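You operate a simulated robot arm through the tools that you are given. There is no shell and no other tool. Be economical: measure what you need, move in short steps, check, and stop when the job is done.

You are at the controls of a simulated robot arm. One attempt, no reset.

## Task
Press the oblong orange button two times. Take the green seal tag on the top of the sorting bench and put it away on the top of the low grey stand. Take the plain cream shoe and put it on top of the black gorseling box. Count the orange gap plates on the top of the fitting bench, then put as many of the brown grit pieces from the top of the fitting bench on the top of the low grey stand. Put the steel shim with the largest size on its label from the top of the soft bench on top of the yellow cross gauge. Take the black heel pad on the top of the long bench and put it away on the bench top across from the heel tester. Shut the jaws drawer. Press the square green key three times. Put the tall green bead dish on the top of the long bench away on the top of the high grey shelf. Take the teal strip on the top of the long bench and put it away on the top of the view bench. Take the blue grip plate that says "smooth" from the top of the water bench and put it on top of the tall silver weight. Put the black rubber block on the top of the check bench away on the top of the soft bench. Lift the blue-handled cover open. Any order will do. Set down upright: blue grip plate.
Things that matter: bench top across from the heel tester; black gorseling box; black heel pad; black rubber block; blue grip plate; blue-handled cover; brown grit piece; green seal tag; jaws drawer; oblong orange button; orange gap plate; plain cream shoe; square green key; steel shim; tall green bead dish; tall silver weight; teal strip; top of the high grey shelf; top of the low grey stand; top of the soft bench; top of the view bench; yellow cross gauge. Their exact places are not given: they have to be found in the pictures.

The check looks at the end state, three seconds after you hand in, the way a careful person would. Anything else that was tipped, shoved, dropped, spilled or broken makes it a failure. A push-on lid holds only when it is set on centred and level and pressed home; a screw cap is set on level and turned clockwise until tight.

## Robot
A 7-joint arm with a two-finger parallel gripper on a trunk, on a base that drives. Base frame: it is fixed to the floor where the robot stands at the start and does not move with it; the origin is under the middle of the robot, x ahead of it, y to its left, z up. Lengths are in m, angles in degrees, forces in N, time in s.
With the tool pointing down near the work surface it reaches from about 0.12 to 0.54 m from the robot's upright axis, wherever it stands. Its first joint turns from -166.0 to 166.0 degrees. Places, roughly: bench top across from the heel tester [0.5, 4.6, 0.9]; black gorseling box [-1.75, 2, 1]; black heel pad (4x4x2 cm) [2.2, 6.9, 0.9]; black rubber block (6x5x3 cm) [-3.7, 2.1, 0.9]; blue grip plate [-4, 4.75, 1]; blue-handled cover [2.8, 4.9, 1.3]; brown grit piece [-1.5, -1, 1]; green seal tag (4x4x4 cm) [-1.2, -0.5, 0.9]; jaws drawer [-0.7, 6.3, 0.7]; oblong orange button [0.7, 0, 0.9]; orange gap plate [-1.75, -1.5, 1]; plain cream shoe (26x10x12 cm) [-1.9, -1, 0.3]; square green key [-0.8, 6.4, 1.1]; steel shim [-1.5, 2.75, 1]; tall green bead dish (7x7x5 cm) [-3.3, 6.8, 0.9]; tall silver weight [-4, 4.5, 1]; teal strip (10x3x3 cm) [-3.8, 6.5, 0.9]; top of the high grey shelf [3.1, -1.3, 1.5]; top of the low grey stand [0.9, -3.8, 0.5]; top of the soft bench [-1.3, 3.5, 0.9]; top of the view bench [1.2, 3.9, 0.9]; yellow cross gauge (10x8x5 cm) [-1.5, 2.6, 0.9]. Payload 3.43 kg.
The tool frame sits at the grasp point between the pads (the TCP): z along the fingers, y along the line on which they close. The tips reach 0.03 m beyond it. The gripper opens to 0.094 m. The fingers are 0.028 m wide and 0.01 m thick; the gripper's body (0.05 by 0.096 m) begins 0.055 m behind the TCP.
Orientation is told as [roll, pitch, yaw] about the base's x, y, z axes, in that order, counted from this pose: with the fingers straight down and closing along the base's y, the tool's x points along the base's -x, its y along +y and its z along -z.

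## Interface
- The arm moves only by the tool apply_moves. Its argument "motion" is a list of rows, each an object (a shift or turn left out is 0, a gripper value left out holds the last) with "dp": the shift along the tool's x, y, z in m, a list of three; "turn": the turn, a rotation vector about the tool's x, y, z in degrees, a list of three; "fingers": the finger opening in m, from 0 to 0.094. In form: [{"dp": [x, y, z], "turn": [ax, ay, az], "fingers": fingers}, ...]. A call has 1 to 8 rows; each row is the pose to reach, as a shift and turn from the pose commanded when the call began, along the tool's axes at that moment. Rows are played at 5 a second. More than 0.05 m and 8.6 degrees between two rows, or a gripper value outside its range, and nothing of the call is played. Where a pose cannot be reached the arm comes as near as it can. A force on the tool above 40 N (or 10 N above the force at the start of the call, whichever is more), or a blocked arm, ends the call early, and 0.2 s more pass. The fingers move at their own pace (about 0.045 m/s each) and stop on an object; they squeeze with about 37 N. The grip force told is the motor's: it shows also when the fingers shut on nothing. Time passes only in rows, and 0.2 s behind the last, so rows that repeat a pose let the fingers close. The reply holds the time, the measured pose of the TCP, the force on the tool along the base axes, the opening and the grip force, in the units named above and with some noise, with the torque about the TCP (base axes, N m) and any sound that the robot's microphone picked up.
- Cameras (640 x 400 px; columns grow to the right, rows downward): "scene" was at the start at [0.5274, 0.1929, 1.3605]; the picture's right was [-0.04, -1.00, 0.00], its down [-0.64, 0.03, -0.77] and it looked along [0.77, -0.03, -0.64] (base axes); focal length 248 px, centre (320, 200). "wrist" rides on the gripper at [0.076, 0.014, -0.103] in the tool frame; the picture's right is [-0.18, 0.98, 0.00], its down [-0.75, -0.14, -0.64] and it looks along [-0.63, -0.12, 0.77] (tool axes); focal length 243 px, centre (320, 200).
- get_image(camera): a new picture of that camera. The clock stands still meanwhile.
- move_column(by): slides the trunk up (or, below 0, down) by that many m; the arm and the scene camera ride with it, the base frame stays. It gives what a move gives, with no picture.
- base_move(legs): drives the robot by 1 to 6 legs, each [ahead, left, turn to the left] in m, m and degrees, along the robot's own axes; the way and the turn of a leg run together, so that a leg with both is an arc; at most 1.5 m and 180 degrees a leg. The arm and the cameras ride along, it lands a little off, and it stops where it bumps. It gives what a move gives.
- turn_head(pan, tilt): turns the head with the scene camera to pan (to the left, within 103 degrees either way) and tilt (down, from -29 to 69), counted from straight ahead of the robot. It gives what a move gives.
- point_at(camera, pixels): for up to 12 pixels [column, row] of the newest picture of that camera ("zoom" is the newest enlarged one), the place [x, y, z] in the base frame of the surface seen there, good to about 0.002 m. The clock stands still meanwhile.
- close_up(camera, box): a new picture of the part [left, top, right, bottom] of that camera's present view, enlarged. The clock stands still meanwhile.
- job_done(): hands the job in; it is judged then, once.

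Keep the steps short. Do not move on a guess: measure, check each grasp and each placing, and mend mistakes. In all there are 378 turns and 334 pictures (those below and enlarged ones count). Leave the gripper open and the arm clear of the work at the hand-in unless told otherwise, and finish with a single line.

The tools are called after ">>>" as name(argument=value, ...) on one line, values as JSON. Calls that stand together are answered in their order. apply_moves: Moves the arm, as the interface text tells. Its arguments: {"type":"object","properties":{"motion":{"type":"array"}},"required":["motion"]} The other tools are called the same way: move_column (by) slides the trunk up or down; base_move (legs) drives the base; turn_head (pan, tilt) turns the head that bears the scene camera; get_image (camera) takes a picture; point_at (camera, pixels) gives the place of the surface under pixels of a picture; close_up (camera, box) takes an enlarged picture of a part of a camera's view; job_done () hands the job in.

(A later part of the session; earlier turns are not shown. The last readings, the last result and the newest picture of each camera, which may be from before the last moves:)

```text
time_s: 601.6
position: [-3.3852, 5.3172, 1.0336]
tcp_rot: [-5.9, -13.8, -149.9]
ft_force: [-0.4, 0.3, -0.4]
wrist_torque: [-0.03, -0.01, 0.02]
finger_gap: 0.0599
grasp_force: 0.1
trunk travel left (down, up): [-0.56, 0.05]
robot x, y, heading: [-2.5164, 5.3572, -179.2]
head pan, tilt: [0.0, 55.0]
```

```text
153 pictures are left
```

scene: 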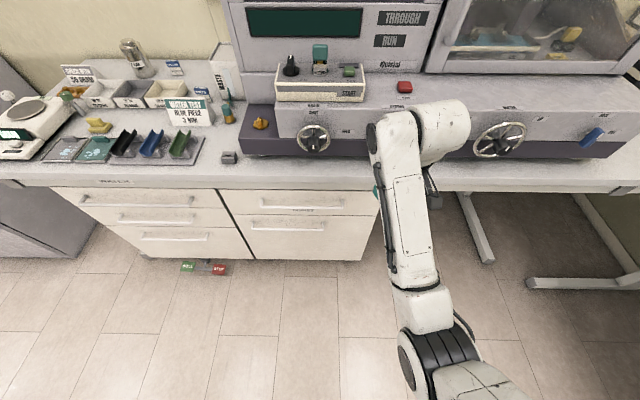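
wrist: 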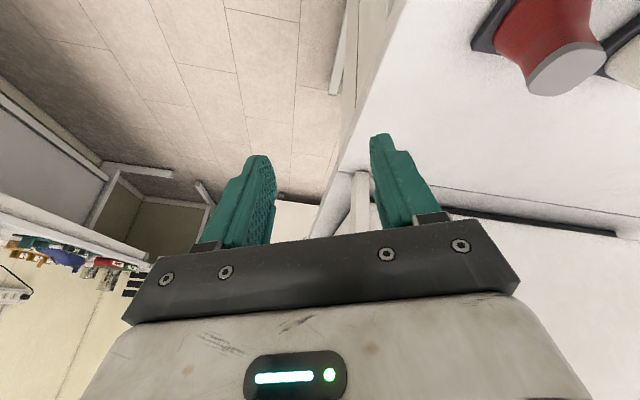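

>>> apply_moves(motion=[{"dp": [-0.01, 0, 0], "turn": [-3, 7, 0]}, {"dp": [-0.02, 0, 0], "turn": [-6, 14, 0]}])

>>> apply_moves(motion=[{"dp": [0, 0, 0], "turn": [0, 0, 8]}, {"dp": [0, 0, 0], "turn": [0, 0, 16]}, {"dp": [0, 0, 0], "turn": [0, 0, 24]}, {"dp": [0, 0, 0], "turn": [0, 0, 30]}])

>>> turn_head(pan=-60, tilt=40)

>>> get_image(camera="scene")

```text
time_s: 602.2
position: [-3.403, 5.3051, 1.0386]
tcp_rot: [0.4, 0.3, -150.4]
ft_force: [-0.1, -0.5, 0.9]
wrist_torque: [0.01, 0.0, -0.02]
finger_gap: 0.0602
grasp_force: 0.1
out of reach, approached as far as the arm can: row 1
trunk travel left (down, up): [-0.56, 0.05]
robot x, y, heading: [-2.5173, 5.3602, -179.3]
head pan, tilt: [0.0, 55.0]
```

```text
time_s: 603.2
position: [-3.4024, 5.304, 1.0359]
tcp_rot: [0.1, 0.5, 179.3]
ft_force: [0.7, 0.5, 0.5]
wrist_torque: [-0.02, -0.02, -0.02]
finger_gap: 0.0599
grasp_force: 0.0
trunk travel left (down, up): [-0.56, 0.05]
robot x, y, heading: [-2.5183, 5.3572, -179.4]
head pan, tilt: [0.0, 55.0]
```

```text
time_s: 604.5
position: [-3.4036, 5.3032, 1.0364]
tcp_rot: [0.2, 0.5, 179.4]
ft_force: [0.2, 0.8, -0.1]
wrist_torque: [-0.02, 0.0, -0.03]
finger_gap: 0.0601
grasp_force: 0.0
trunk travel left (down, up): [-0.56, 0.05]
robot x, y, heading: [-2.5182, 5.3577, -179.1]
head pan, tilt: [-60.0, 40.0]
```

```text
152 pictures are left
```

scene: 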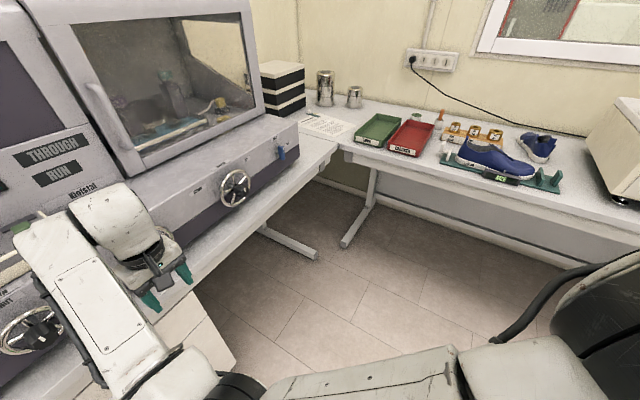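

>>> close_up(camera="scene", box=[290, 80, 460, 160])

>>> point_at(camera="zoom", pixels=[[60, 185], [70, 170], [485, 130], [560, 140], [480, 150], [130, 80], [250, 70], [340, 200], [180, 260], [100, 150]])

```text
3.76 times, centred on (375, 120) of scene
```

zoom: 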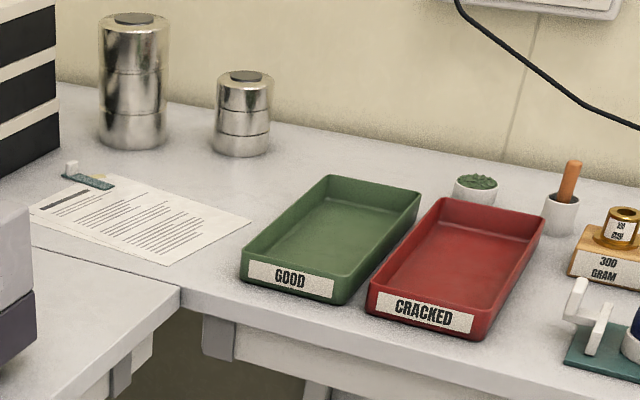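

```text
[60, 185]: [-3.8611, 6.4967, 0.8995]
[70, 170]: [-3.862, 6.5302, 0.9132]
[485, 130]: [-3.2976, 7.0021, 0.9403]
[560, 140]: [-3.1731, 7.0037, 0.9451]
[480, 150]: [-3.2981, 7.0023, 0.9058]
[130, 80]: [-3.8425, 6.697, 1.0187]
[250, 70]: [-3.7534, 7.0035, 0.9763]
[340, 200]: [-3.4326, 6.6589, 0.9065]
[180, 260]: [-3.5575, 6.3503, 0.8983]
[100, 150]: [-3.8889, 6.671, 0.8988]
```

The teal strip lies at about (-3.86,6.50) on the paper; the bead dish is the small white bowl with green at zoom (475,188). First the strip: raise the hand, turn to heading 135° and approach partway.

>>> move_column(by=0.05)

>>> apply_moves(motion=[{"dp": [0, 0, -0.04]}, {"dp": [0, 0, -0.08]}, {"dp": [0, 0, -0.12]}])

>>> base_move(legs=[[0, 0, -45], [0.6, 0, 0]])

>>> turn_head(pan=0, tilt=35)

>>> get_image(camera="scene")

>>> get_image(camera="wrist")

```text
time_s: 605.5
position: [-3.4033, 5.3039, 1.0859]
tcp_rot: [0.1, 0.6, 179.4]
ft_force: [-0.4, 0.4, -0.3]
wrist_torque: [-0.01, 0.02, 0.01]
finger_gap: 0.0602
grasp_force: 0.1
trunk travel left (down, up): [-0.61, 0.0]
robot x, y, heading: [-2.5205, 5.3612, -179.0]
head pan, tilt: [-60.0, 40.0]
```

```text
time_s: 606.2
position: [-3.4001, 5.3063, 1.2069]
tcp_rot: [0.1, 0.6, 179.5]
ft_force: [-0.1, 0.1, 0.3]
wrist_torque: [0.01, -0.05, 0.0]
finger_gap: 0.0599
grasp_force: 0.1
trunk travel left (down, up): [-0.61, 0.0]
robot x, y, heading: [-2.5246, 5.3594, -179.1]
head pan, tilt: [-60.0, 40.0]
```

```text
time_s: 611.7
position: [-3.5969, 6.3764, 1.2078]
tcp_rot: [0.1, 0.6, 133.7]
ft_force: [-0.4, -0.1, -0.5]
wrist_torque: [-0.02, -0.01, -0.02]
finger_gap: 0.06
grasp_force: 0.1
trunk travel left (down, up): [-0.61, 0.0]
robot x, y, heading: [-2.9422, 5.7785, 135.2]
head pan, tilt: [-60.0, 40.0]
```

```text
time_s: 613.0
position: [-3.597, 6.3765, 1.2065]
tcp_rot: [0.1, 0.5, 133.7]
ft_force: [-0.6, 0.3, -0.4]
wrist_torque: [0.02, 0.05, 0.04]
finger_gap: 0.0599
grasp_force: 0.0
trunk travel left (down, up): [-0.61, 0.0]
robot x, y, heading: [-2.9481, 5.7802, 135.1]
head pan, tilt: [0.0, 35.0]
```

```text
150 pictures are left
```

scene: 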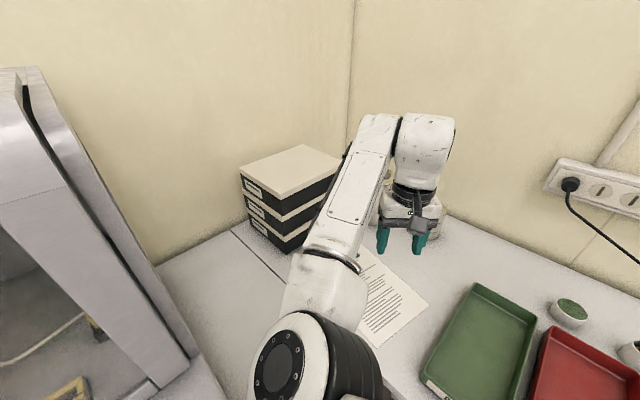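

```text
149 pictures are left
```

wrist: 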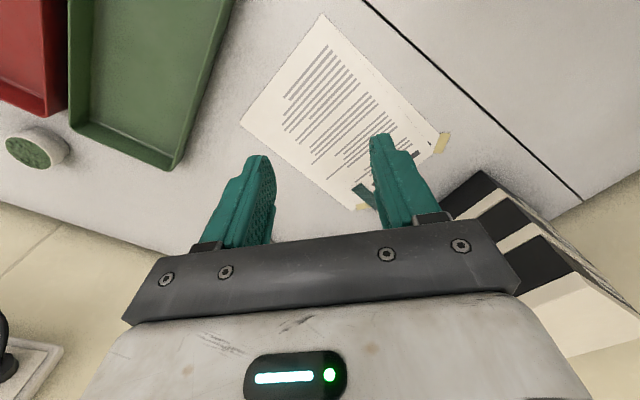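

>>> point_at(camera="wrist", pixels=[[365, 190], [480, 180], [530, 270], [445, 215], [590, 300], [37, 150], [440, 140], [20, 150], [60, 145]])

>>> base_move(legs=[[0.25, 0.05, 0]])

>>> apply_moves(motion=[{"dp": [0.02, 0.04, 0.02], "fingers": 0.07}, {"dp": [0.02, 0.08, 0.04]}])

>>> get_image(camera="wrist")

```text
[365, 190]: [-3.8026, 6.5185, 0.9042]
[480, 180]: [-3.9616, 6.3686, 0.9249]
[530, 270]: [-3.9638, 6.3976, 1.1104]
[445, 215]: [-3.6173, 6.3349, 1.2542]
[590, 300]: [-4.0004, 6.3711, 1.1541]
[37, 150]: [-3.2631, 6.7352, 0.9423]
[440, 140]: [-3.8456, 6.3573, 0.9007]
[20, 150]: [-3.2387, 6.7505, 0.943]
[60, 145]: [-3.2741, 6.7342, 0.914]
```

```text
time_s: 614.9
position: [-3.8124, 6.5211, 1.2068]
tcp_rot: [0.1, 0.5, 133.6]
ft_force: [-0.9, 0.0, 0.1]
wrist_torque: [0.0, -0.03, -0.04]
finger_gap: 0.0601
grasp_force: 0.1
trunk travel left (down, up): [-0.61, 0.0]
robot x, y, heading: [-3.1606, 5.9211, 134.9]
head pan, tilt: [0.0, 35.0]
```

```text
time_s: 615.5
position: [-3.8586, 6.4512, 1.1675]
tcp_rot: [0.2, 0.4, 133.6]
ft_force: [-0.1, 0.7, -0.6]
wrist_torque: [0.0, 0.0, -0.01]
finger_gap: 0.0702
grasp_force: 0.0
trunk travel left (down, up): [-0.61, 0.0]
robot x, y, heading: [-3.163, 5.9239, 135.3]
head pan, tilt: [0.0, 35.0]
```

```text
148 pictures are left
```

wrist: 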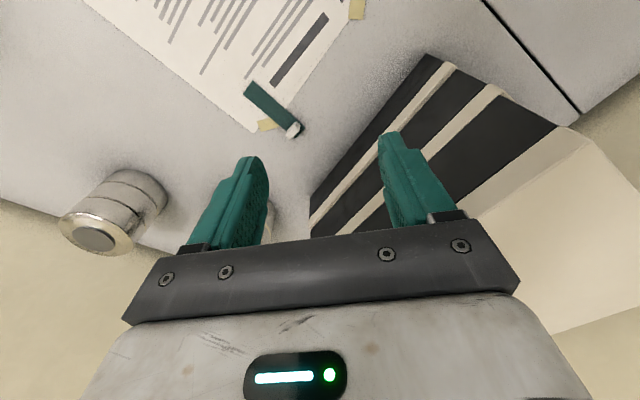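

>>> close_up(camera="wrist", box=[230, 70, 320, 150])

>>> point_at(camera="zoom", pixels=[[130, 80], [100, 120], [150, 60], [430, 270], [460, 310], [420, 330], [280, 190], [350, 215], [290, 240], [440, 280]])

>>> point_at(camera="wrist", pixels=[[315, 210], [430, 60], [340, 190], [150, 190], [100, 240]])

```text
5.00 times, centred on (275, 110) of wrist
```

zoom: 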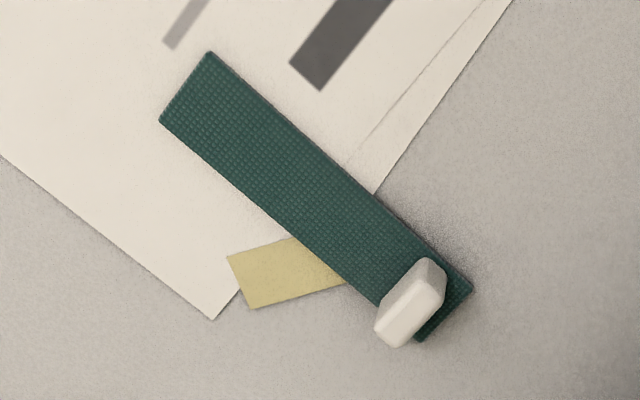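

```text
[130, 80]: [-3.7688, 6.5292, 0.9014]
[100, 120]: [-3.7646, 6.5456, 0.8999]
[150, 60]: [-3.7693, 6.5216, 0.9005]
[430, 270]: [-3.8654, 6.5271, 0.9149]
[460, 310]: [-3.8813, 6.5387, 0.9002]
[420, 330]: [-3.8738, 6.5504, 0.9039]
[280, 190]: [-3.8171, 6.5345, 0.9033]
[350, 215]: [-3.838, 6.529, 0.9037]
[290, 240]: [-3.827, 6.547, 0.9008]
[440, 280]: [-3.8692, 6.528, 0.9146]
```

```text
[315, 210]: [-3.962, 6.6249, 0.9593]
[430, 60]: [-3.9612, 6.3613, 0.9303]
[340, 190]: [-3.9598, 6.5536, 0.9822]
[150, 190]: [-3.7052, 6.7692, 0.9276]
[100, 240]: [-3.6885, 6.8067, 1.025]
```

>>> point_at(camera="zoom", pixels=[[425, 270], [415, 300], [395, 335], [390, 320], [435, 290], [405, 285], [420, 315]])

```text
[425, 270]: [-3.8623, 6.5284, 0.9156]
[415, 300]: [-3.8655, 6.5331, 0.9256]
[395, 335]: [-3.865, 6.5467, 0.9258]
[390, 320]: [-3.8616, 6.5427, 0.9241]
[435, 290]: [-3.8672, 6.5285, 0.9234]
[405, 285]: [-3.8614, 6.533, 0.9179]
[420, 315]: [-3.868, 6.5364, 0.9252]
```

Tab centre (-3.865,6.5385), thin along x. Move above it, turning to yaw 90°.

>>> apply_moves(motion=[{"dp": [-0.011, -0.009, 0.0], "turn": [0, 0, 7.3], "fingers": 0.04}, {"dp": [-0.022, -0.018, 0.02], "turn": [0, 0, 14.6]}, {"dp": [-0.034, -0.028, 0.05], "turn": [0, 0, 21.9]}, {"dp": [-0.045, -0.037, 0.09], "turn": [0, 0, 29.2]}, {"dp": [-0.056, -0.046, 0.13], "turn": [0, 0, 36.5]}, {"dp": [-0.0674, -0.0554, 0.165], "turn": [0, 0, 43.6]}])

>>> get_image(camera="wrist")

>>> get_image(camera="scene")

```text
time_s: 616.9
position: [-3.8601, 6.5379, 1.0013]
tcp_rot: [-0.1, 0.4, 89.9]
ft_force: [-0.9, 0.2, 0.3]
wrist_torque: [0.01, -0.03, 0.02]
finger_gap: 0.04
grasp_force: 0.0
trunk travel left (down, up): [-0.61, 0.0]
robot x, y, heading: [-3.1601, 5.9248, 135.2]
head pan, tilt: [0.0, 35.0]
```

```text
146 pictures are left
```

wrist: 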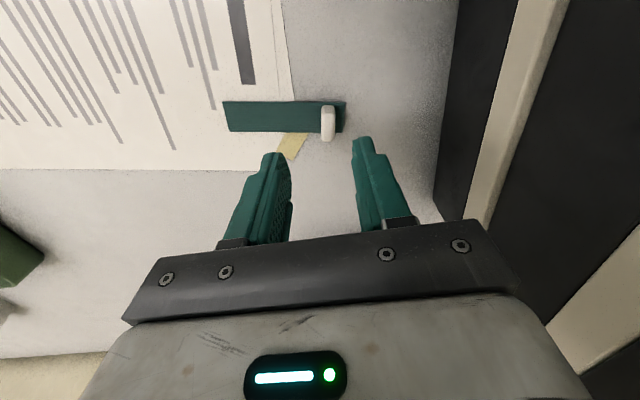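

```text
145 pictures are left
```

scene: 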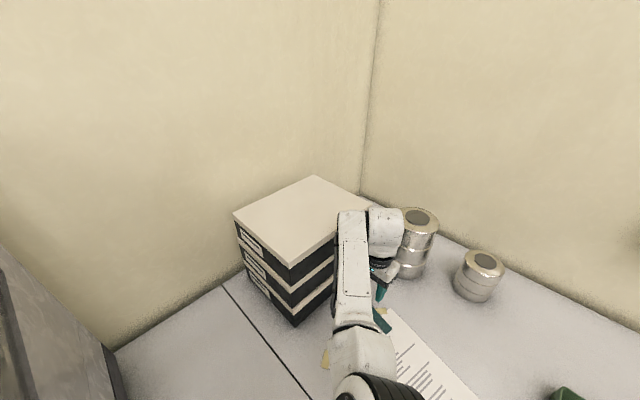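

>>> apply_moves(motion=[{"dp": [-0.001, 0.005, 0.03]}, {"dp": [-0.001, 0.005, 0.055]}, {"dp": [-0.001, 0.005, 0.064]}, {"dp": [-0.001, 0.005, 0.064], "fingers": 0.0}, {"dp": [-0.001, 0.005, 0.064]}, {"dp": [-0.001, 0.005, 0.064]}])

>>> apply_moves(motion=[{"dp": [0.0, -0.002, -0.04]}, {"dp": [0.02, -0.015, -0.08]}, {"dp": [0.04, -0.03, -0.12]}, {"dp": [0.06, -0.05, -0.16]}, {"dp": [0.08, -0.07, -0.2]}])

>>> get_image(camera="wrist")

```text
time_s: 618.3
position: [-3.8654, 6.5367, 0.9372]
tcp_rot: [-0.1, 0.4, 90.1]
ft_force: [-0.1, 0.3, 0.2]
wrist_torque: [0.0, -0.01, -0.01]
finger_gap: 0.0092
grasp_force: 35.8
trunk travel left (down, up): [-0.61, 0.0]
robot x, y, heading: [-3.1612, 5.9238, 135.3]
head pan, tilt: [0.0, 35.0]
```

```text
time_s: 619.5
position: [-3.7959, 6.4591, 1.1404]
tcp_rot: [-0.4, 0.5, 90.1]
ft_force: [-0.3, 1.3, 0.3]
wrist_torque: [0.01, 0.05, -0.01]
finger_gap: 0.0089
grasp_force: 37.3
trunk travel left (down, up): [-0.61, 0.0]
robot x, y, heading: [-3.1597, 5.9228, 134.9]
head pan, tilt: [0.0, 35.0]
```

```text
144 pictures are left
```

wrist: 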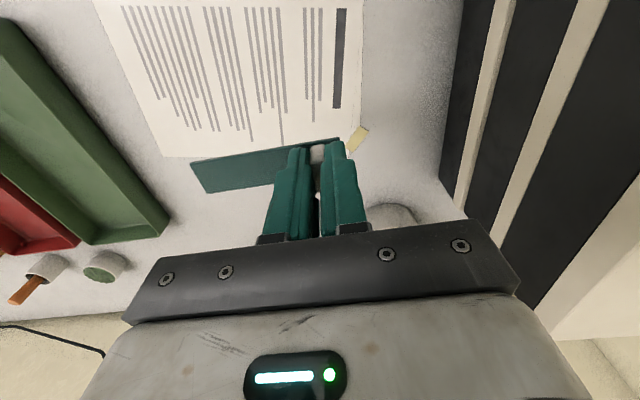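

Strip held. Back away, turn east and drive along y≈5.35 to look at the eastern island.

>>> base_move(legs=[[-0.9, 0, 0], [0, 0, -135], [1.2, 0, 0], [1.2, 0, 0]])

>>> turn_head(pan=-30, tilt=30)

>>> get_image(camera="scene")

```text
time_s: 631.7
position: [-1.5398, 5.2072, 1.1398]
tcp_rot: [-0.3, 0.5, -53.9]
ft_force: [-1.4, 0.4, 0.8]
wrist_torque: [0.03, -0.07, 0.02]
finger_gap: 0.0089
grasp_force: 37.0
trunk travel left (down, up): [-0.61, 0.0]
robot x, y, heading: [-2.3651, 5.2602, -8.6]
head pan, tilt: [0.0, 35.0]
stopped in leg 3: the robot was blocked; the commanded pose is now the measured one
```

```text
time_s: 632.6
position: [-1.5394, 5.2076, 1.1397]
tcp_rot: [-0.4, 0.6, -53.8]
ft_force: [-0.1, 0.5, 0.9]
wrist_torque: [0.02, 0.0, 0.01]
finger_gap: 0.0091
grasp_force: 36.8
trunk travel left (down, up): [-0.61, 0.0]
robot x, y, heading: [-2.3635, 5.2607, -8.3]
head pan, tilt: [-30.0, 30.0]
```

```text
143 pictures are left
```

scene: 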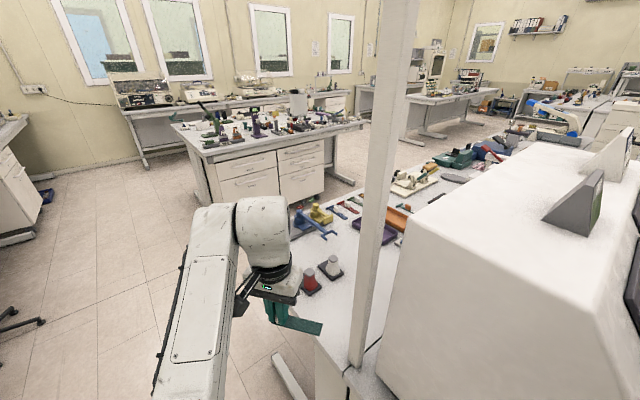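

Bumped something near the bench's end (foot). Back a little, strafe left, straighten, then continue.

>>> base_move(legs=[[-0.12, 0, 0], [0, 0.22, 8.5], [1.2, 0, 0], [1.0, 0, 0]])

>>> turn_head(pan=-30, tilt=30)

>>> get_image(camera="scene")

```text
time_s: 645.6
position: [0.549, 5.5593, 1.1393]
tcp_rot: [-0.3, 0.5, -45.9]
ft_force: [-0.6, -0.3, 0.4]
wrist_torque: [-0.03, -0.03, 0.0]
finger_gap: 0.0089
grasp_force: 36.9
trunk travel left (down, up): [-0.61, 0.0]
robot x, y, heading: [-0.2798, 5.4981, -0.2]
head pan, tilt: [-30.0, 30.0]
```

```text
time_s: 646.2
position: [0.5492, 5.5584, 1.1391]
tcp_rot: [-0.3, 0.5, -46.1]
ft_force: [-0.4, 0.4, -0.1]
wrist_torque: [-0.04, -0.01, -0.01]
finger_gap: 0.0088
grasp_force: 36.5
trunk travel left (down, up): [-0.61, 0.0]
robot x, y, heading: [-0.2793, 5.5004, -0.7]
head pan, tilt: [-30.0, 30.0]
```

```text
142 pictures are left
```

scene: 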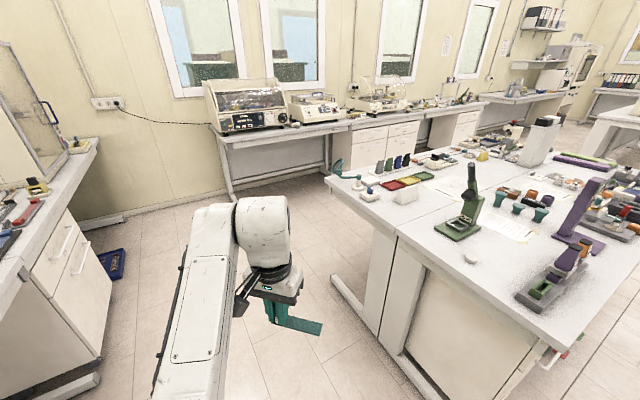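

>>> close_up(camera="scene", box=[320, 100, 640, 300])

>>> point_at(camera="scene", pixels=[[330, 180], [397, 232], [540, 345], [500, 212], [460, 130], [400, 230], [420, 200], [345, 195], [640, 180]])

```text
2.00 times, centred on (480, 200) of scene
```

zoom: 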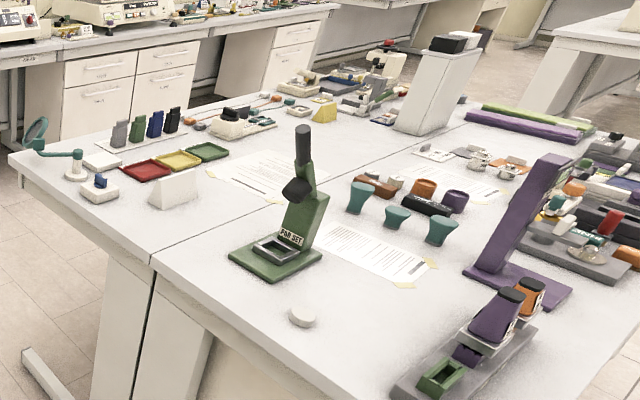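

```text
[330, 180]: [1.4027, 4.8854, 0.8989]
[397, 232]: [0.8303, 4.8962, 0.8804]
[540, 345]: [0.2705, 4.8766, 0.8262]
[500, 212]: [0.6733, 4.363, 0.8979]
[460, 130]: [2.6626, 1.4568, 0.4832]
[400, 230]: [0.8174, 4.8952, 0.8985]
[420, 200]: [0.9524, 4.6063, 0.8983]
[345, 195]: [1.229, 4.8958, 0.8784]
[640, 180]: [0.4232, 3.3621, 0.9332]
```

The east bench (x 0.82–1.40) should be the view bench. I drive to its north end, turn to face it and look for its label and a free spot.

>>> apply_moves(motion=[{"dp": [0, 0, -0.04]}, {"dp": [0, 0, -0.08]}])

>>> base_move(legs=[[1.3, 0.1, 0], [0, 0, -90]])

>>> turn_head(pan=10, tilt=40)

>>> get_image(camera="scene")

>>> get_image(camera="wrist")

```text
time_s: 646.9
position: [0.5493, 5.5566, 1.2173]
tcp_rot: [-0.3, 0.5, -46.0]
ft_force: [-0.1, 0.1, 0.2]
wrist_torque: [-0.03, 0.03, -0.01]
finger_gap: 0.009
grasp_force: 37.1
trunk travel left (down, up): [-0.61, 0.0]
robot x, y, heading: [-0.2804, 5.5016, -0.4]
head pan, tilt: [-30.0, 30.0]
```

```text
time_s: 657.1
position: [1.0868, 4.7479, 1.2176]
tcp_rot: [-0.3, 0.6, -135.5]
ft_force: [-0.2, -0.2, -0.2]
wrist_torque: [0.0, -0.01, 0.01]
finger_gap: 0.0093
grasp_force: 37.3
trunk travel left (down, up): [-0.61, 0.0]
robot x, y, heading: [1.0281, 5.5754, -90.2]
head pan, tilt: [-30.0, 30.0]
```

```text
time_s: 658.2
position: [1.0875, 4.7488, 1.2169]
tcp_rot: [-0.3, 0.5, -135.6]
ft_force: [0.1, 0.1, 0.7]
wrist_torque: [0.02, 0.01, -0.01]
finger_gap: 0.009
grasp_force: 37.8
trunk travel left (down, up): [-0.61, 0.0]
robot x, y, heading: [1.0234, 5.5747, -90.1]
head pan, tilt: [10.0, 40.0]
```

```text
140 pictures are left
```

scene: 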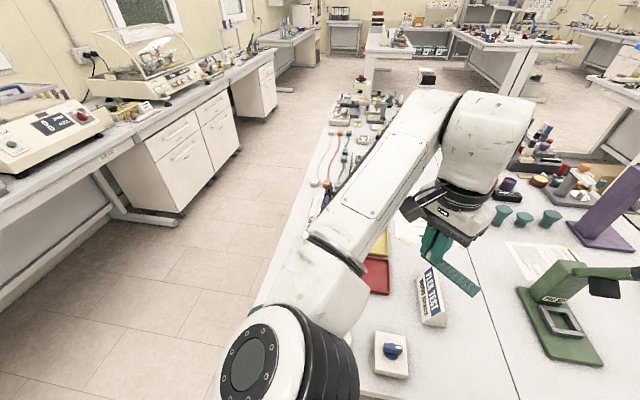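

```text
139 pictures are left
```

wrist: 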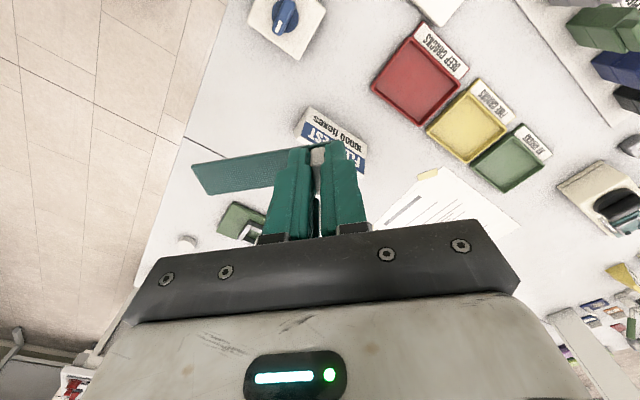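

>>> point_at(camera="scene", pixels=[[450, 360], [390, 350], [502, 350], [432, 318], [445, 300], [420, 270], [385, 285], [480, 300], [405, 375], [400, 320], [430, 395]])

>>> turn_head(pan=103, tilt=35)

>>> get_image(camera="scene")

```text
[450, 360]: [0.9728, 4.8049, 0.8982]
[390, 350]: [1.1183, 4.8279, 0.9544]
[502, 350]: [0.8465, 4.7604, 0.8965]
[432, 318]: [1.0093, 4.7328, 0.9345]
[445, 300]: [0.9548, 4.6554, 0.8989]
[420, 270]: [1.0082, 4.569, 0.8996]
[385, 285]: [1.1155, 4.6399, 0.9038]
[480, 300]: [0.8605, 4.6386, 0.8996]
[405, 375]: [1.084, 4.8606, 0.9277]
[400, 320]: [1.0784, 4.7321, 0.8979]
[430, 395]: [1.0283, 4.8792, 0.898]
```

```text
time_s: 659.9
position: [1.0879, 4.7469, 1.2158]
tcp_rot: [-0.3, 0.5, -135.5]
ft_force: [-0.1, -0.1, 0.3]
wrist_torque: [-0.03, 0.0, 0.01]
finger_gap: 0.0089
grasp_force: 37.3
trunk travel left (down, up): [-0.61, 0.0]
robot x, y, heading: [1.0194, 5.5756, -89.9]
head pan, tilt: [103.0, 35.0]
```

```text
138 pictures are left
```

scene: 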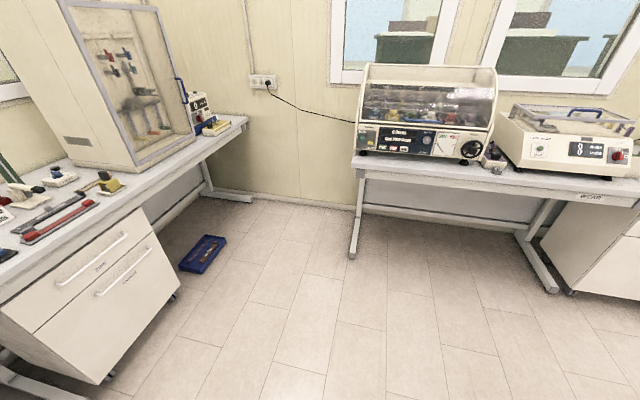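

Free spot on the view bench between sign and seam around (0.935,4.70). Drive in 0.1 and move the tab there.

>>> base_move(legs=[[0.1, 0, 0]])

>>> turn_head(pan=0, tilt=50)

>>> apply_moves(motion=[{"dp": [-0.015, -0.03, 0.025]}, {"dp": [-0.03, -0.06, 0.05]}, {"dp": [-0.045, -0.09, 0.08]}, {"dp": [-0.06, -0.12, 0.11]}, {"dp": [-0.072, -0.145, 0.145]}, {"dp": [-0.072, -0.145, 0.185]}, {"dp": [-0.072, -0.145, 0.21]}])

>>> get_image(camera="wrist")

>>> get_image(camera="scene")

```text
time_s: 661.1
position: [1.0903, 4.6444, 1.2166]
tcp_rot: [-0.2, 0.5, -135.2]
ft_force: [-0.1, -0.9, -0.3]
wrist_torque: [0.02, 0.03, -0.02]
finger_gap: 0.0093
grasp_force: 37.0
trunk travel left (down, up): [-0.61, 0.0]
robot x, y, heading: [1.0267, 5.4748, -90.0]
head pan, tilt: [103.0, 35.0]
```

```text
time_s: 662.9
position: [1.0899, 4.6446, 1.217]
tcp_rot: [-0.2, 0.5, -135.4]
ft_force: [-0.5, 0.3, -0.8]
wrist_torque: [-0.01, 0.02, -0.02]
finger_gap: 0.0091
grasp_force: 36.4
trunk travel left (down, up): [-0.61, 0.0]
robot x, y, heading: [1.0225, 5.4741, -90.1]
head pan, tilt: [0.0, 50.0]
```

```text
time_s: 664.5
position: [0.9371, 4.6999, 1.0073]
tcp_rot: [-0.3, 0.5, -135.3]
ft_force: [-0.5, 0.1, -0.1]
wrist_torque: [-0.01, 0.01, 0.01]
finger_gap: 0.0091
grasp_force: 37.5
trunk travel left (down, up): [-0.61, 0.0]
robot x, y, heading: [1.0229, 5.4742, -89.8]
head pan, tilt: [0.0, 50.0]
```

```text
137 pictures are left
```

wrist: 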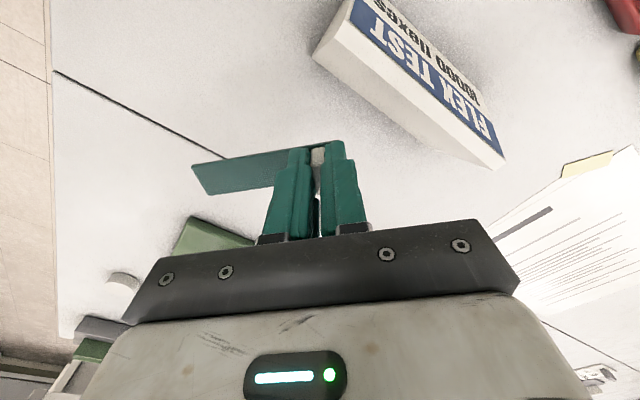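

```text
136 pictures are left
```

scene: 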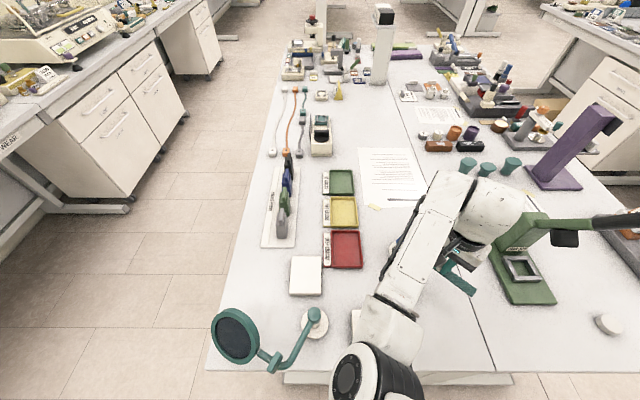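

>>> apply_moves(motion=[{"dp": [0.008, 0.008, 0.03]}, {"dp": [0.008, 0.008, 0.055]}, {"dp": [0.008, 0.008, 0.065]}, {"dp": [0.008, 0.008, 0.07]}])

>>> apply_moves(motion=[{"dp": [0, 0, 0.001], "fingers": 0.03}, {"dp": [0, 0, 0.001]}, {"dp": [0, 0, -0.03]}, {"dp": [0, 0, -0.07]}, {"dp": [0, 0, -0.11]}, {"dp": [0, 0, -0.15]}])

>>> get_image(camera="wrist")

```text
time_s: 665.5
position: [0.9509, 4.7005, 0.937]
tcp_rot: [-0.2, 0.4, -135.2]
ft_force: [0.8, 1.1, 2.9]
wrist_torque: [-0.07, -0.03, 0.01]
finger_gap: 0.0089
grasp_force: 37.2
trunk travel left (down, up): [-0.61, 0.0]
robot x, y, heading: [1.0258, 5.4755, -89.9]
head pan, tilt: [0.0, 50.0]
```

```text
time_s: 666.9
position: [0.9478, 4.7019, 1.0894]
tcp_rot: [-0.3, 0.6, -135.4]
ft_force: [0.0, -0.2, 0.1]
wrist_torque: [0.0, 0.0, -0.01]
finger_gap: 0.03
grasp_force: 0.1
trunk travel left (down, up): [-0.61, 0.0]
robot x, y, heading: [1.0272, 5.4734, -89.8]
head pan, tilt: [0.0, 50.0]
```

```text
135 pictures are left
```

wrist: 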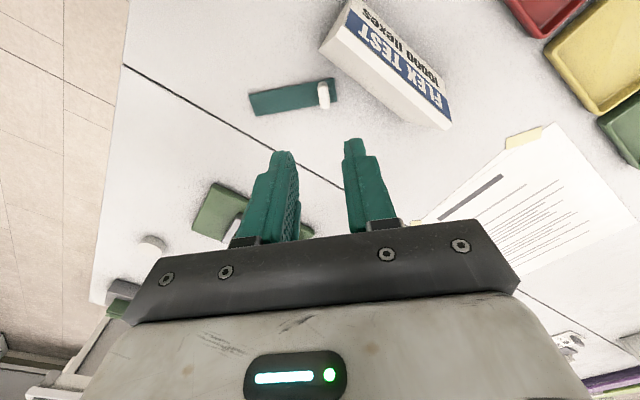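

Strip lies on the view bench. Next the heel pad near (2.2,6.9): raise the hand, drive east and turn north.

>>> apply_moves(motion=[{"dp": [0, 0, -0.05]}, {"dp": [0, 0, -0.1]}, {"dp": [0, 0, -0.15]}])

>>> base_move(legs=[[0, 0, 90], [0.9, 0.0, 0], [0, 0, 90]])

>>> turn_head(pan=0, tilt=40)

>>> get_image(camera="scene")

>>> get_image(camera="wrist")

```text
time_s: 667.7
position: [0.9487, 4.6991, 1.2418]
tcp_rot: [-0.2, 0.5, -135.3]
ft_force: [-0.2, -0.5, 0.3]
wrist_torque: [-0.01, 0.06, 0.0]
finger_gap: 0.03
grasp_force: 0.1
trunk travel left (down, up): [-0.61, 0.0]
robot x, y, heading: [1.0194, 5.4699, -90.0]
head pan, tilt: [0.0, 50.0]
```

```text
time_s: 680.1
position: [2.0419, 6.2143, 1.2429]
tcp_rot: [-0.3, 0.5, 43.1]
ft_force: [-0.8, -0.6, 0.2]
wrist_torque: [-0.01, 0.0, -0.05]
finger_gap: 0.03
grasp_force: 0.0
trunk travel left (down, up): [-0.61, 0.0]
robot x, y, heading: [1.9476, 5.4449, 88.5]
head pan, tilt: [0.0, 50.0]
```

```text
time_s: 680.8
position: [2.042, 6.2148, 1.2413]
tcp_rot: [-0.3, 0.5, 43.1]
ft_force: [0.4, 0.4, -0.4]
wrist_torque: [0.04, -0.01, -0.01]
finger_gap: 0.0299
grasp_force: 0.0
trunk travel left (down, up): [-0.61, 0.0]
robot x, y, heading: [1.946, 5.4441, 88.8]
head pan, tilt: [0.0, 40.0]
```

```text
134 pictures are left
```

scene: 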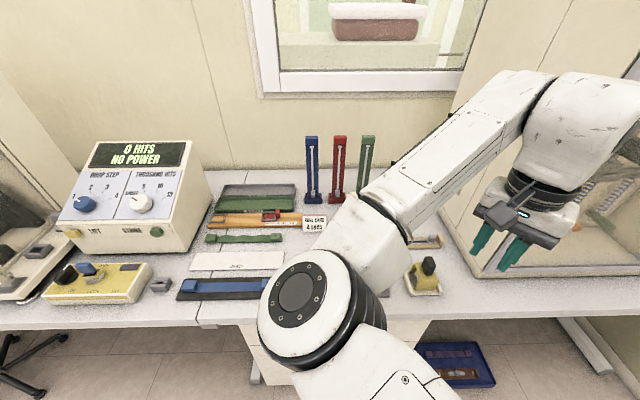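

```text
133 pictures are left
```

wrist: 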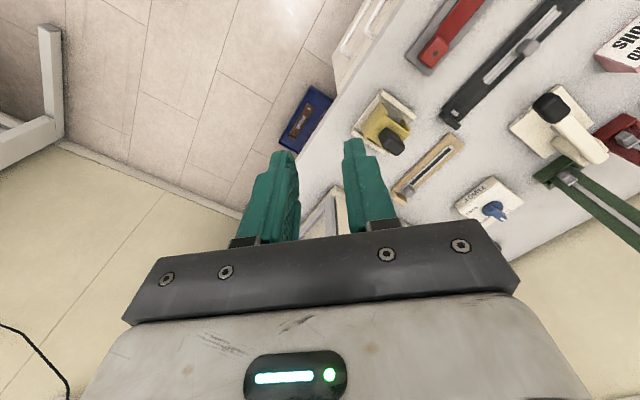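

>>> apply_moves(motion=[{"dp": [0, 0, 0], "turn": [0, 0, -8]}, {"dp": [0, 0, 0], "turn": [0, 0, -16]}, {"dp": [0, 0, 0], "turn": [0, 0, -24]}, {"dp": [0, 0, 0], "turn": [0, 0, -32]}, {"dp": [0, 0, 0], "turn": [0, 0, -40]}, {"dp": [0, 0, 0], "turn": [0, 0, -46]}])

>>> get_image(camera="wrist")

```text
time_s: 682.2
position: [2.0406, 6.2144, 1.2408]
tcp_rot: [0.1, 0.4, 89.2]
ft_force: [-0.6, 0.0, -0.1]
wrist_torque: [-0.01, -0.03, 0.02]
finger_gap: 0.0299
grasp_force: 0.2
trunk travel left (down, up): [-0.61, 0.0]
robot x, y, heading: [1.9473, 5.4419, 88.6]
head pan, tilt: [0.0, 40.0]
```

```text
132 pictures are left
```

wrist: 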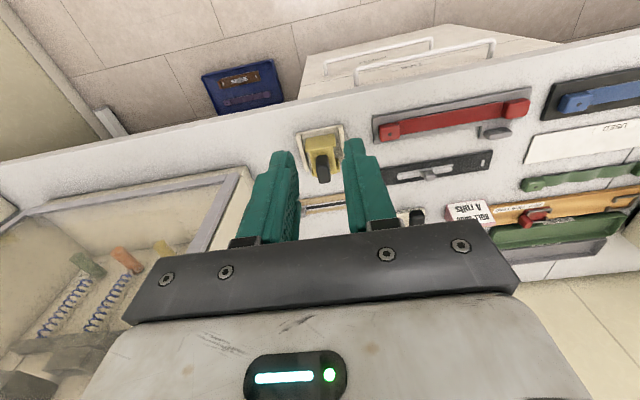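

The spot is hidden by the forearm. I back up and strafe right to see it.

>>> base_move(legs=[[-0.25, -0.35, 0]])

>>> turn_head(pan=5, tilt=30)

>>> get_image(camera="scene")

>>> close_up(camera="scene", box=[180, 100, 460, 290])

```text
time_s: 684.9
position: [2.3864, 5.9504, 1.2395]
tcp_rot: [0.3, 0.4, 88.8]
ft_force: [0.4, -0.3, -0.5]
wrist_torque: [0.01, -0.02, -0.03]
finger_gap: 0.0303
grasp_force: 0.1
trunk travel left (down, up): [-0.61, 0.0]
robot x, y, heading: [2.2876, 5.1814, 88.3]
head pan, tilt: [0.0, 40.0]
```

```text
time_s: 685.6
position: [2.3873, 5.9502, 1.2412]
tcp_rot: [0.2, 0.5, 88.8]
ft_force: [0.0, 0.4, 0.5]
wrist_torque: [0.01, -0.02, -0.01]
finger_gap: 0.0299
grasp_force: 0.0
trunk travel left (down, up): [-0.61, 0.0]
robot x, y, heading: [2.2874, 5.1796, 88.1]
head pan, tilt: [5.0, 30.0]
```

```text
131 pictures are left
```

scene: 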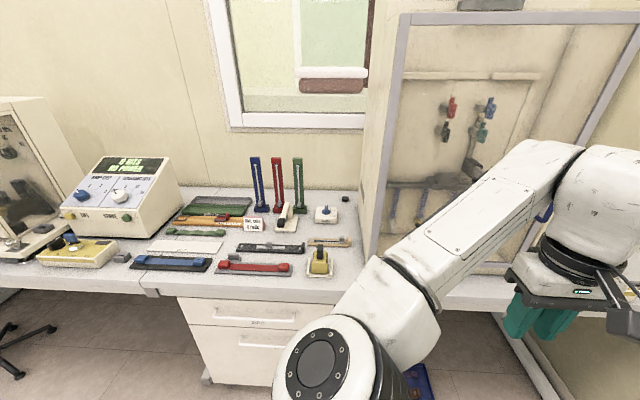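

```text
2.11 times, centred on (320, 195) of scene
```

zoom: 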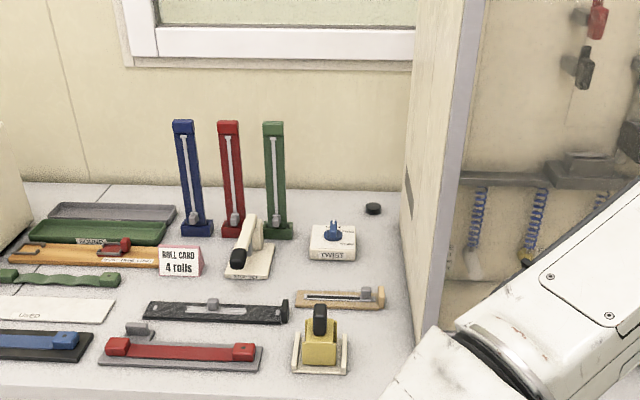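

The black disc at zoom (373,208) is the heel pad. Measure it and neighbours.

>>> point_at(camera="zoom", pixels=[[373, 206], [366, 208], [380, 208], [373, 212], [373, 204], [330, 245], [280, 235], [420, 240], [350, 385], [245, 245], [333, 225], [275, 140]])

>>> close_up(camera="scene", box=[325, 180, 365, 210])

```text
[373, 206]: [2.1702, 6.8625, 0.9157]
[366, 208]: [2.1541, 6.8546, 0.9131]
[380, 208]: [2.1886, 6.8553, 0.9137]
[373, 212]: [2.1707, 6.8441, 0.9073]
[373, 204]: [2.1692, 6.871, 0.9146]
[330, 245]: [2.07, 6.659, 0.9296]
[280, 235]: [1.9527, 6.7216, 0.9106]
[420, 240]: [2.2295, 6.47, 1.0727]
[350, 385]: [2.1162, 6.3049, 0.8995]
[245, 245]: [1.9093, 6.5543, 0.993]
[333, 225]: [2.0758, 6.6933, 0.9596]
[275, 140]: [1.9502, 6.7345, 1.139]
```

```text
13.33 times, centred on (345, 195) of scene
```

zoom: 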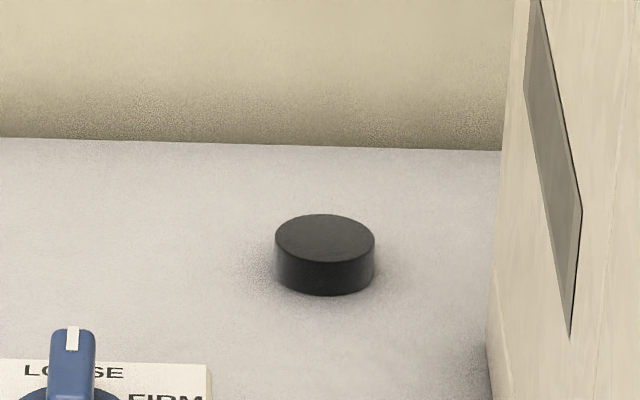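

>>> point_at(camera="scene", pixels=[[372, 240], [385, 120], [378, 200], [425, 375], [415, 390], [210, 380], [340, 300], [320, 275], [298, 160], [254, 158], [365, 185]])

```text
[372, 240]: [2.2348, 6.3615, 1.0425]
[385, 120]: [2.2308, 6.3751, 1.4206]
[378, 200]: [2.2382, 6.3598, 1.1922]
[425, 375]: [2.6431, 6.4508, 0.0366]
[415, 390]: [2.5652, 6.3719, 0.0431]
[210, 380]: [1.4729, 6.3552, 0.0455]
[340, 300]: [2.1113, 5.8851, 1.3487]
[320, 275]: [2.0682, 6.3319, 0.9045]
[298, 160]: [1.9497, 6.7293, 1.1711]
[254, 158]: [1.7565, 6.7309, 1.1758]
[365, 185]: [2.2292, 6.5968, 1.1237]
```

The pad is 4 cm from the tall cabinet, so I'll approach with the hand leaning left, closing along y (yaw 0). First turn the hand to yaw 0° here in free space.

>>> apply_moves(motion=[{"dp": [0, 0, 0], "turn": [0, 0, 8.5], "fingers": 0.06}, {"dp": [0, 0, 0], "turn": [0, 0, 17]}, {"dp": [0, 0, 0], "turn": [0, 0, 25.5]}, {"dp": [0, 0, 0], "turn": [0, 0, 34]}, {"dp": [0, 0, 0], "turn": [0, 0, 42.5]}, {"dp": [0, 0, 0], "turn": [0, 0, 51]}, {"dp": [0, 0, 0], "turn": [0, 0, 59.5]}, {"dp": [0, 0, 0], "turn": [0, 0, 68]}])

>>> apply_moves(motion=[{"dp": [0, 0, 0], "turn": [0, 0, 7]}, {"dp": [0, 0, 0], "turn": [0, 0, 14]}, {"dp": [0, 0, 0], "turn": [0, 0, 20.8]}])

>>> apply_moves(motion=[{"dp": [0, 0, 0], "turn": [0, -6, 0]}, {"dp": [0, 0, 0], "turn": [0, -12, 0]}, {"dp": [0, 0, 0], "turn": [0, -18, 0]}])

```text
time_s: 687.4
position: [2.3885, 5.9515, 1.2424]
tcp_rot: [-0.4, 0.3, 20.8]
ft_force: [0.1, 0.7, -0.2]
wrist_torque: [0.01, -0.01, 0.02]
finger_gap: 0.0598
grasp_force: 0.1
trunk travel left (down, up): [-0.61, 0.0]
robot x, y, heading: [2.283, 5.1831, 88.1]
head pan, tilt: [5.0, 30.0]
```

```text
time_s: 688.2
position: [2.3871, 5.9495, 1.2419]
tcp_rot: [-0.5, 0.3, -0.2]
ft_force: [0.3, 0.3, -0.4]
wrist_torque: [0.0, 0.0, 0.01]
finger_gap: 0.06
grasp_force: 0.0
trunk travel left (down, up): [-0.61, 0.0]
robot x, y, heading: [2.2858, 5.1772, 88.1]
head pan, tilt: [5.0, 30.0]
```

```text
time_s: 689.0
position: [2.3886, 5.951, 1.2408]
tcp_rot: [-0.6, -17.8, 0.2]
ft_force: [1.0, -0.2, 0.0]
wrist_torque: [0.04, 0.03, 0.0]
finger_gap: 0.06
grasp_force: 0.1
trunk travel left (down, up): [-0.61, 0.0]
robot x, y, heading: [2.2902, 5.1791, 88.3]
head pan, tilt: [5.0, 30.0]
```

>>> apply_moves(motion=[{"dp": [0.045, 0, -0.0145]}, {"dp": [0.09, 0, -0.029]}, {"dp": [0.115, 0, -0.037]}])

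>>> base_move(legs=[[0.4, 0.17, 1.5], [0.33, 0, 0]])

>>> get_image(camera="scene")

>>> get_image(camera="wrist")

```text
time_s: 689.8
position: [2.2684, 5.9493, 1.2389]
tcp_rot: [-0.5, -17.7, 0.2]
ft_force: [-0.5, 0.6, 0.0]
wrist_torque: [-0.02, -0.01, 0.03]
finger_gap: 0.0598
grasp_force: 0.1
trunk travel left (down, up): [-0.61, 0.0]
robot x, y, heading: [2.287, 5.1789, 88.2]
head pan, tilt: [5.0, 30.0]
```

```text
time_s: 694.2
position: [2.0981, 6.6736, 1.2388]
tcp_rot: [-0.6, -17.7, 1.1]
ft_force: [-1.0, -0.2, 0.2]
wrist_torque: [0.0, 0.02, 0.02]
finger_gap: 0.0601
grasp_force: 0.0
trunk travel left (down, up): [-0.61, 0.0]
robot x, y, heading: [2.1326, 5.9066, 89.1]
head pan, tilt: [5.0, 30.0]
```

```text
128 pictures are left
```

scene: 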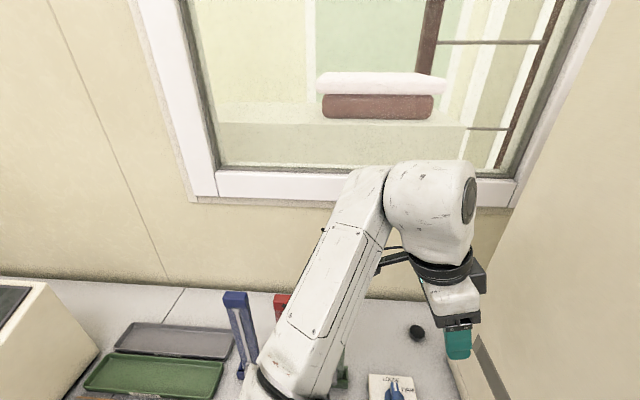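

```text
127 pictures are left
```

wrist: 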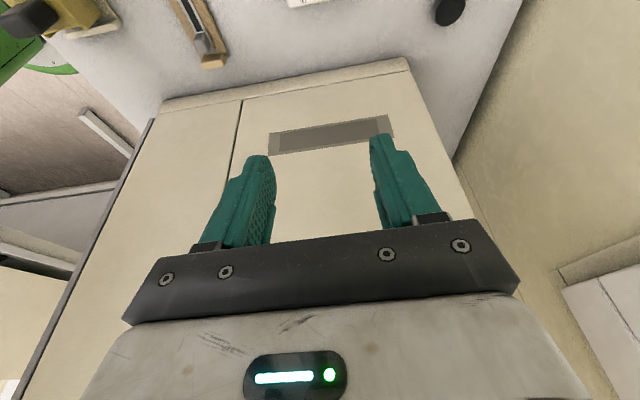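

>>> point_at(camera="scene", pixels=[[330, 270], [300, 330], [350, 200], [375, 240], [330, 340], [275, 385], [415, 330], [470, 200], [282, 300], [345, 360]])

```text
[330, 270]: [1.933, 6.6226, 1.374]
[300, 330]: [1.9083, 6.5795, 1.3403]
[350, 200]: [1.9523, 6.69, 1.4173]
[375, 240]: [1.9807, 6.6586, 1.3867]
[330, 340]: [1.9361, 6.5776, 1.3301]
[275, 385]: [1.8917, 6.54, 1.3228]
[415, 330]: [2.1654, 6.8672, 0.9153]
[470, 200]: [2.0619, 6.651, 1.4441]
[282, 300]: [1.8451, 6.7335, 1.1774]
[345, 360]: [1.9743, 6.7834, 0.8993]
```

Extend forward at height first (over the pad), then check before descending.

>>> apply_moves(motion=[{"dp": [-0.017, 0.046, 0.0055]}, {"dp": [-0.034, 0.092, 0.011]}, {"dp": [-0.051, 0.138, 0.016]}, {"dp": [-0.068, 0.185, 0.0215]}])

>>> get_image(camera="scene")

>>> get_image(camera="wrist")

```text
refused: row 4 steps farther than a row can; nothing moved
```

```text
126 pictures are left
```

scene: 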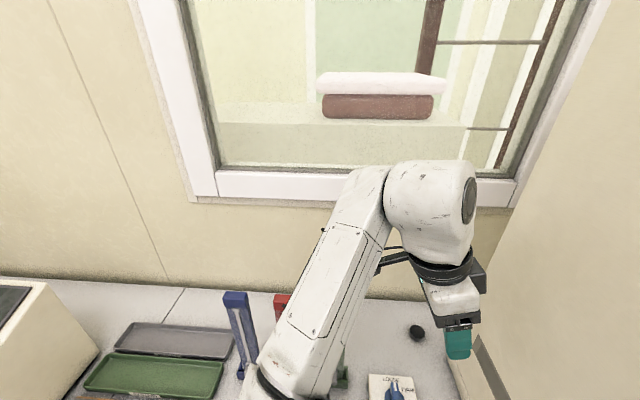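

```text
125 pictures are left
```

wrist: 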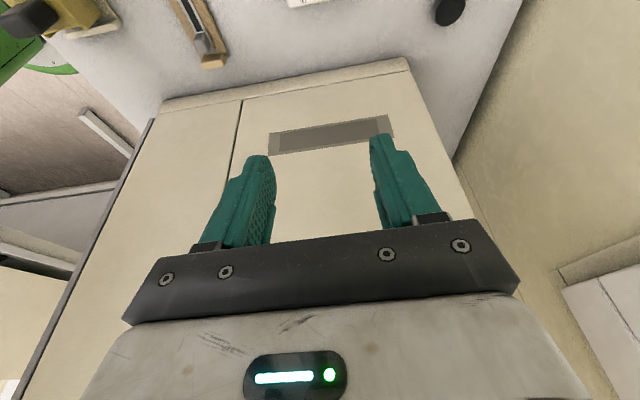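

>>> apply_moves(motion=[{"dp": [-0.0136, 0.037, 0.0043]}, {"dp": [-0.0272, 0.074, 0.0086]}, {"dp": [-0.0408, 0.111, 0.0129]}, {"dp": [-0.0544, 0.148, 0.0172]}, {"dp": [-0.068, 0.185, 0.0215]}])

>>> get_image(camera="scene")

>>> get_image(camera="wrist")

```text
time_s: 695.4
position: [2.1686, 6.8648, 1.2344]
tcp_rot: [-0.6, -17.8, 1.1]
ft_force: [-0.2, -0.5, 0.2]
wrist_torque: [0.0, 0.01, -0.01]
finger_gap: 0.0599
grasp_force: 0.1
trunk travel left (down, up): [-0.61, 0.0]
robot x, y, heading: [2.13, 5.9027, 89.4]
head pan, tilt: [5.0, 30.0]
```

```text
124 pictures are left
```

scene: 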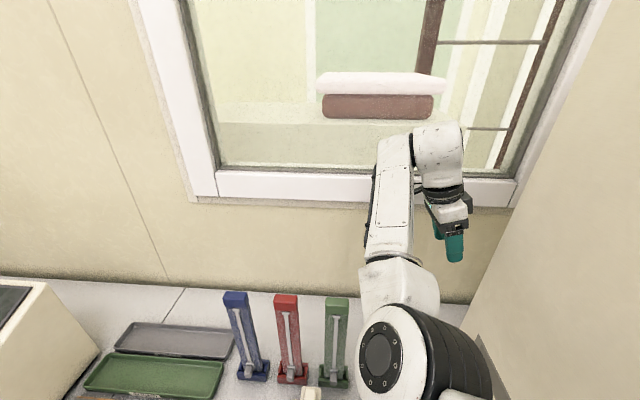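

```text
123 pictures are left
```

wrist: 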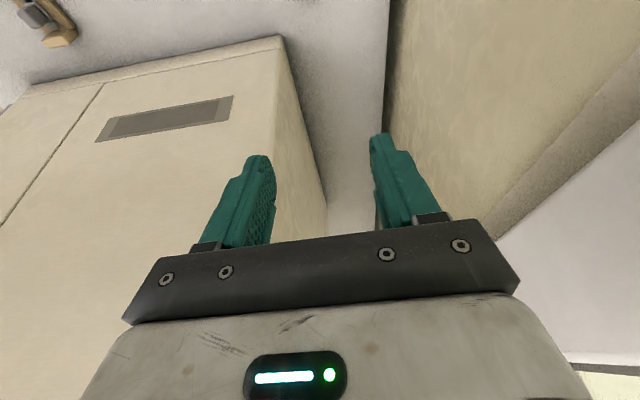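

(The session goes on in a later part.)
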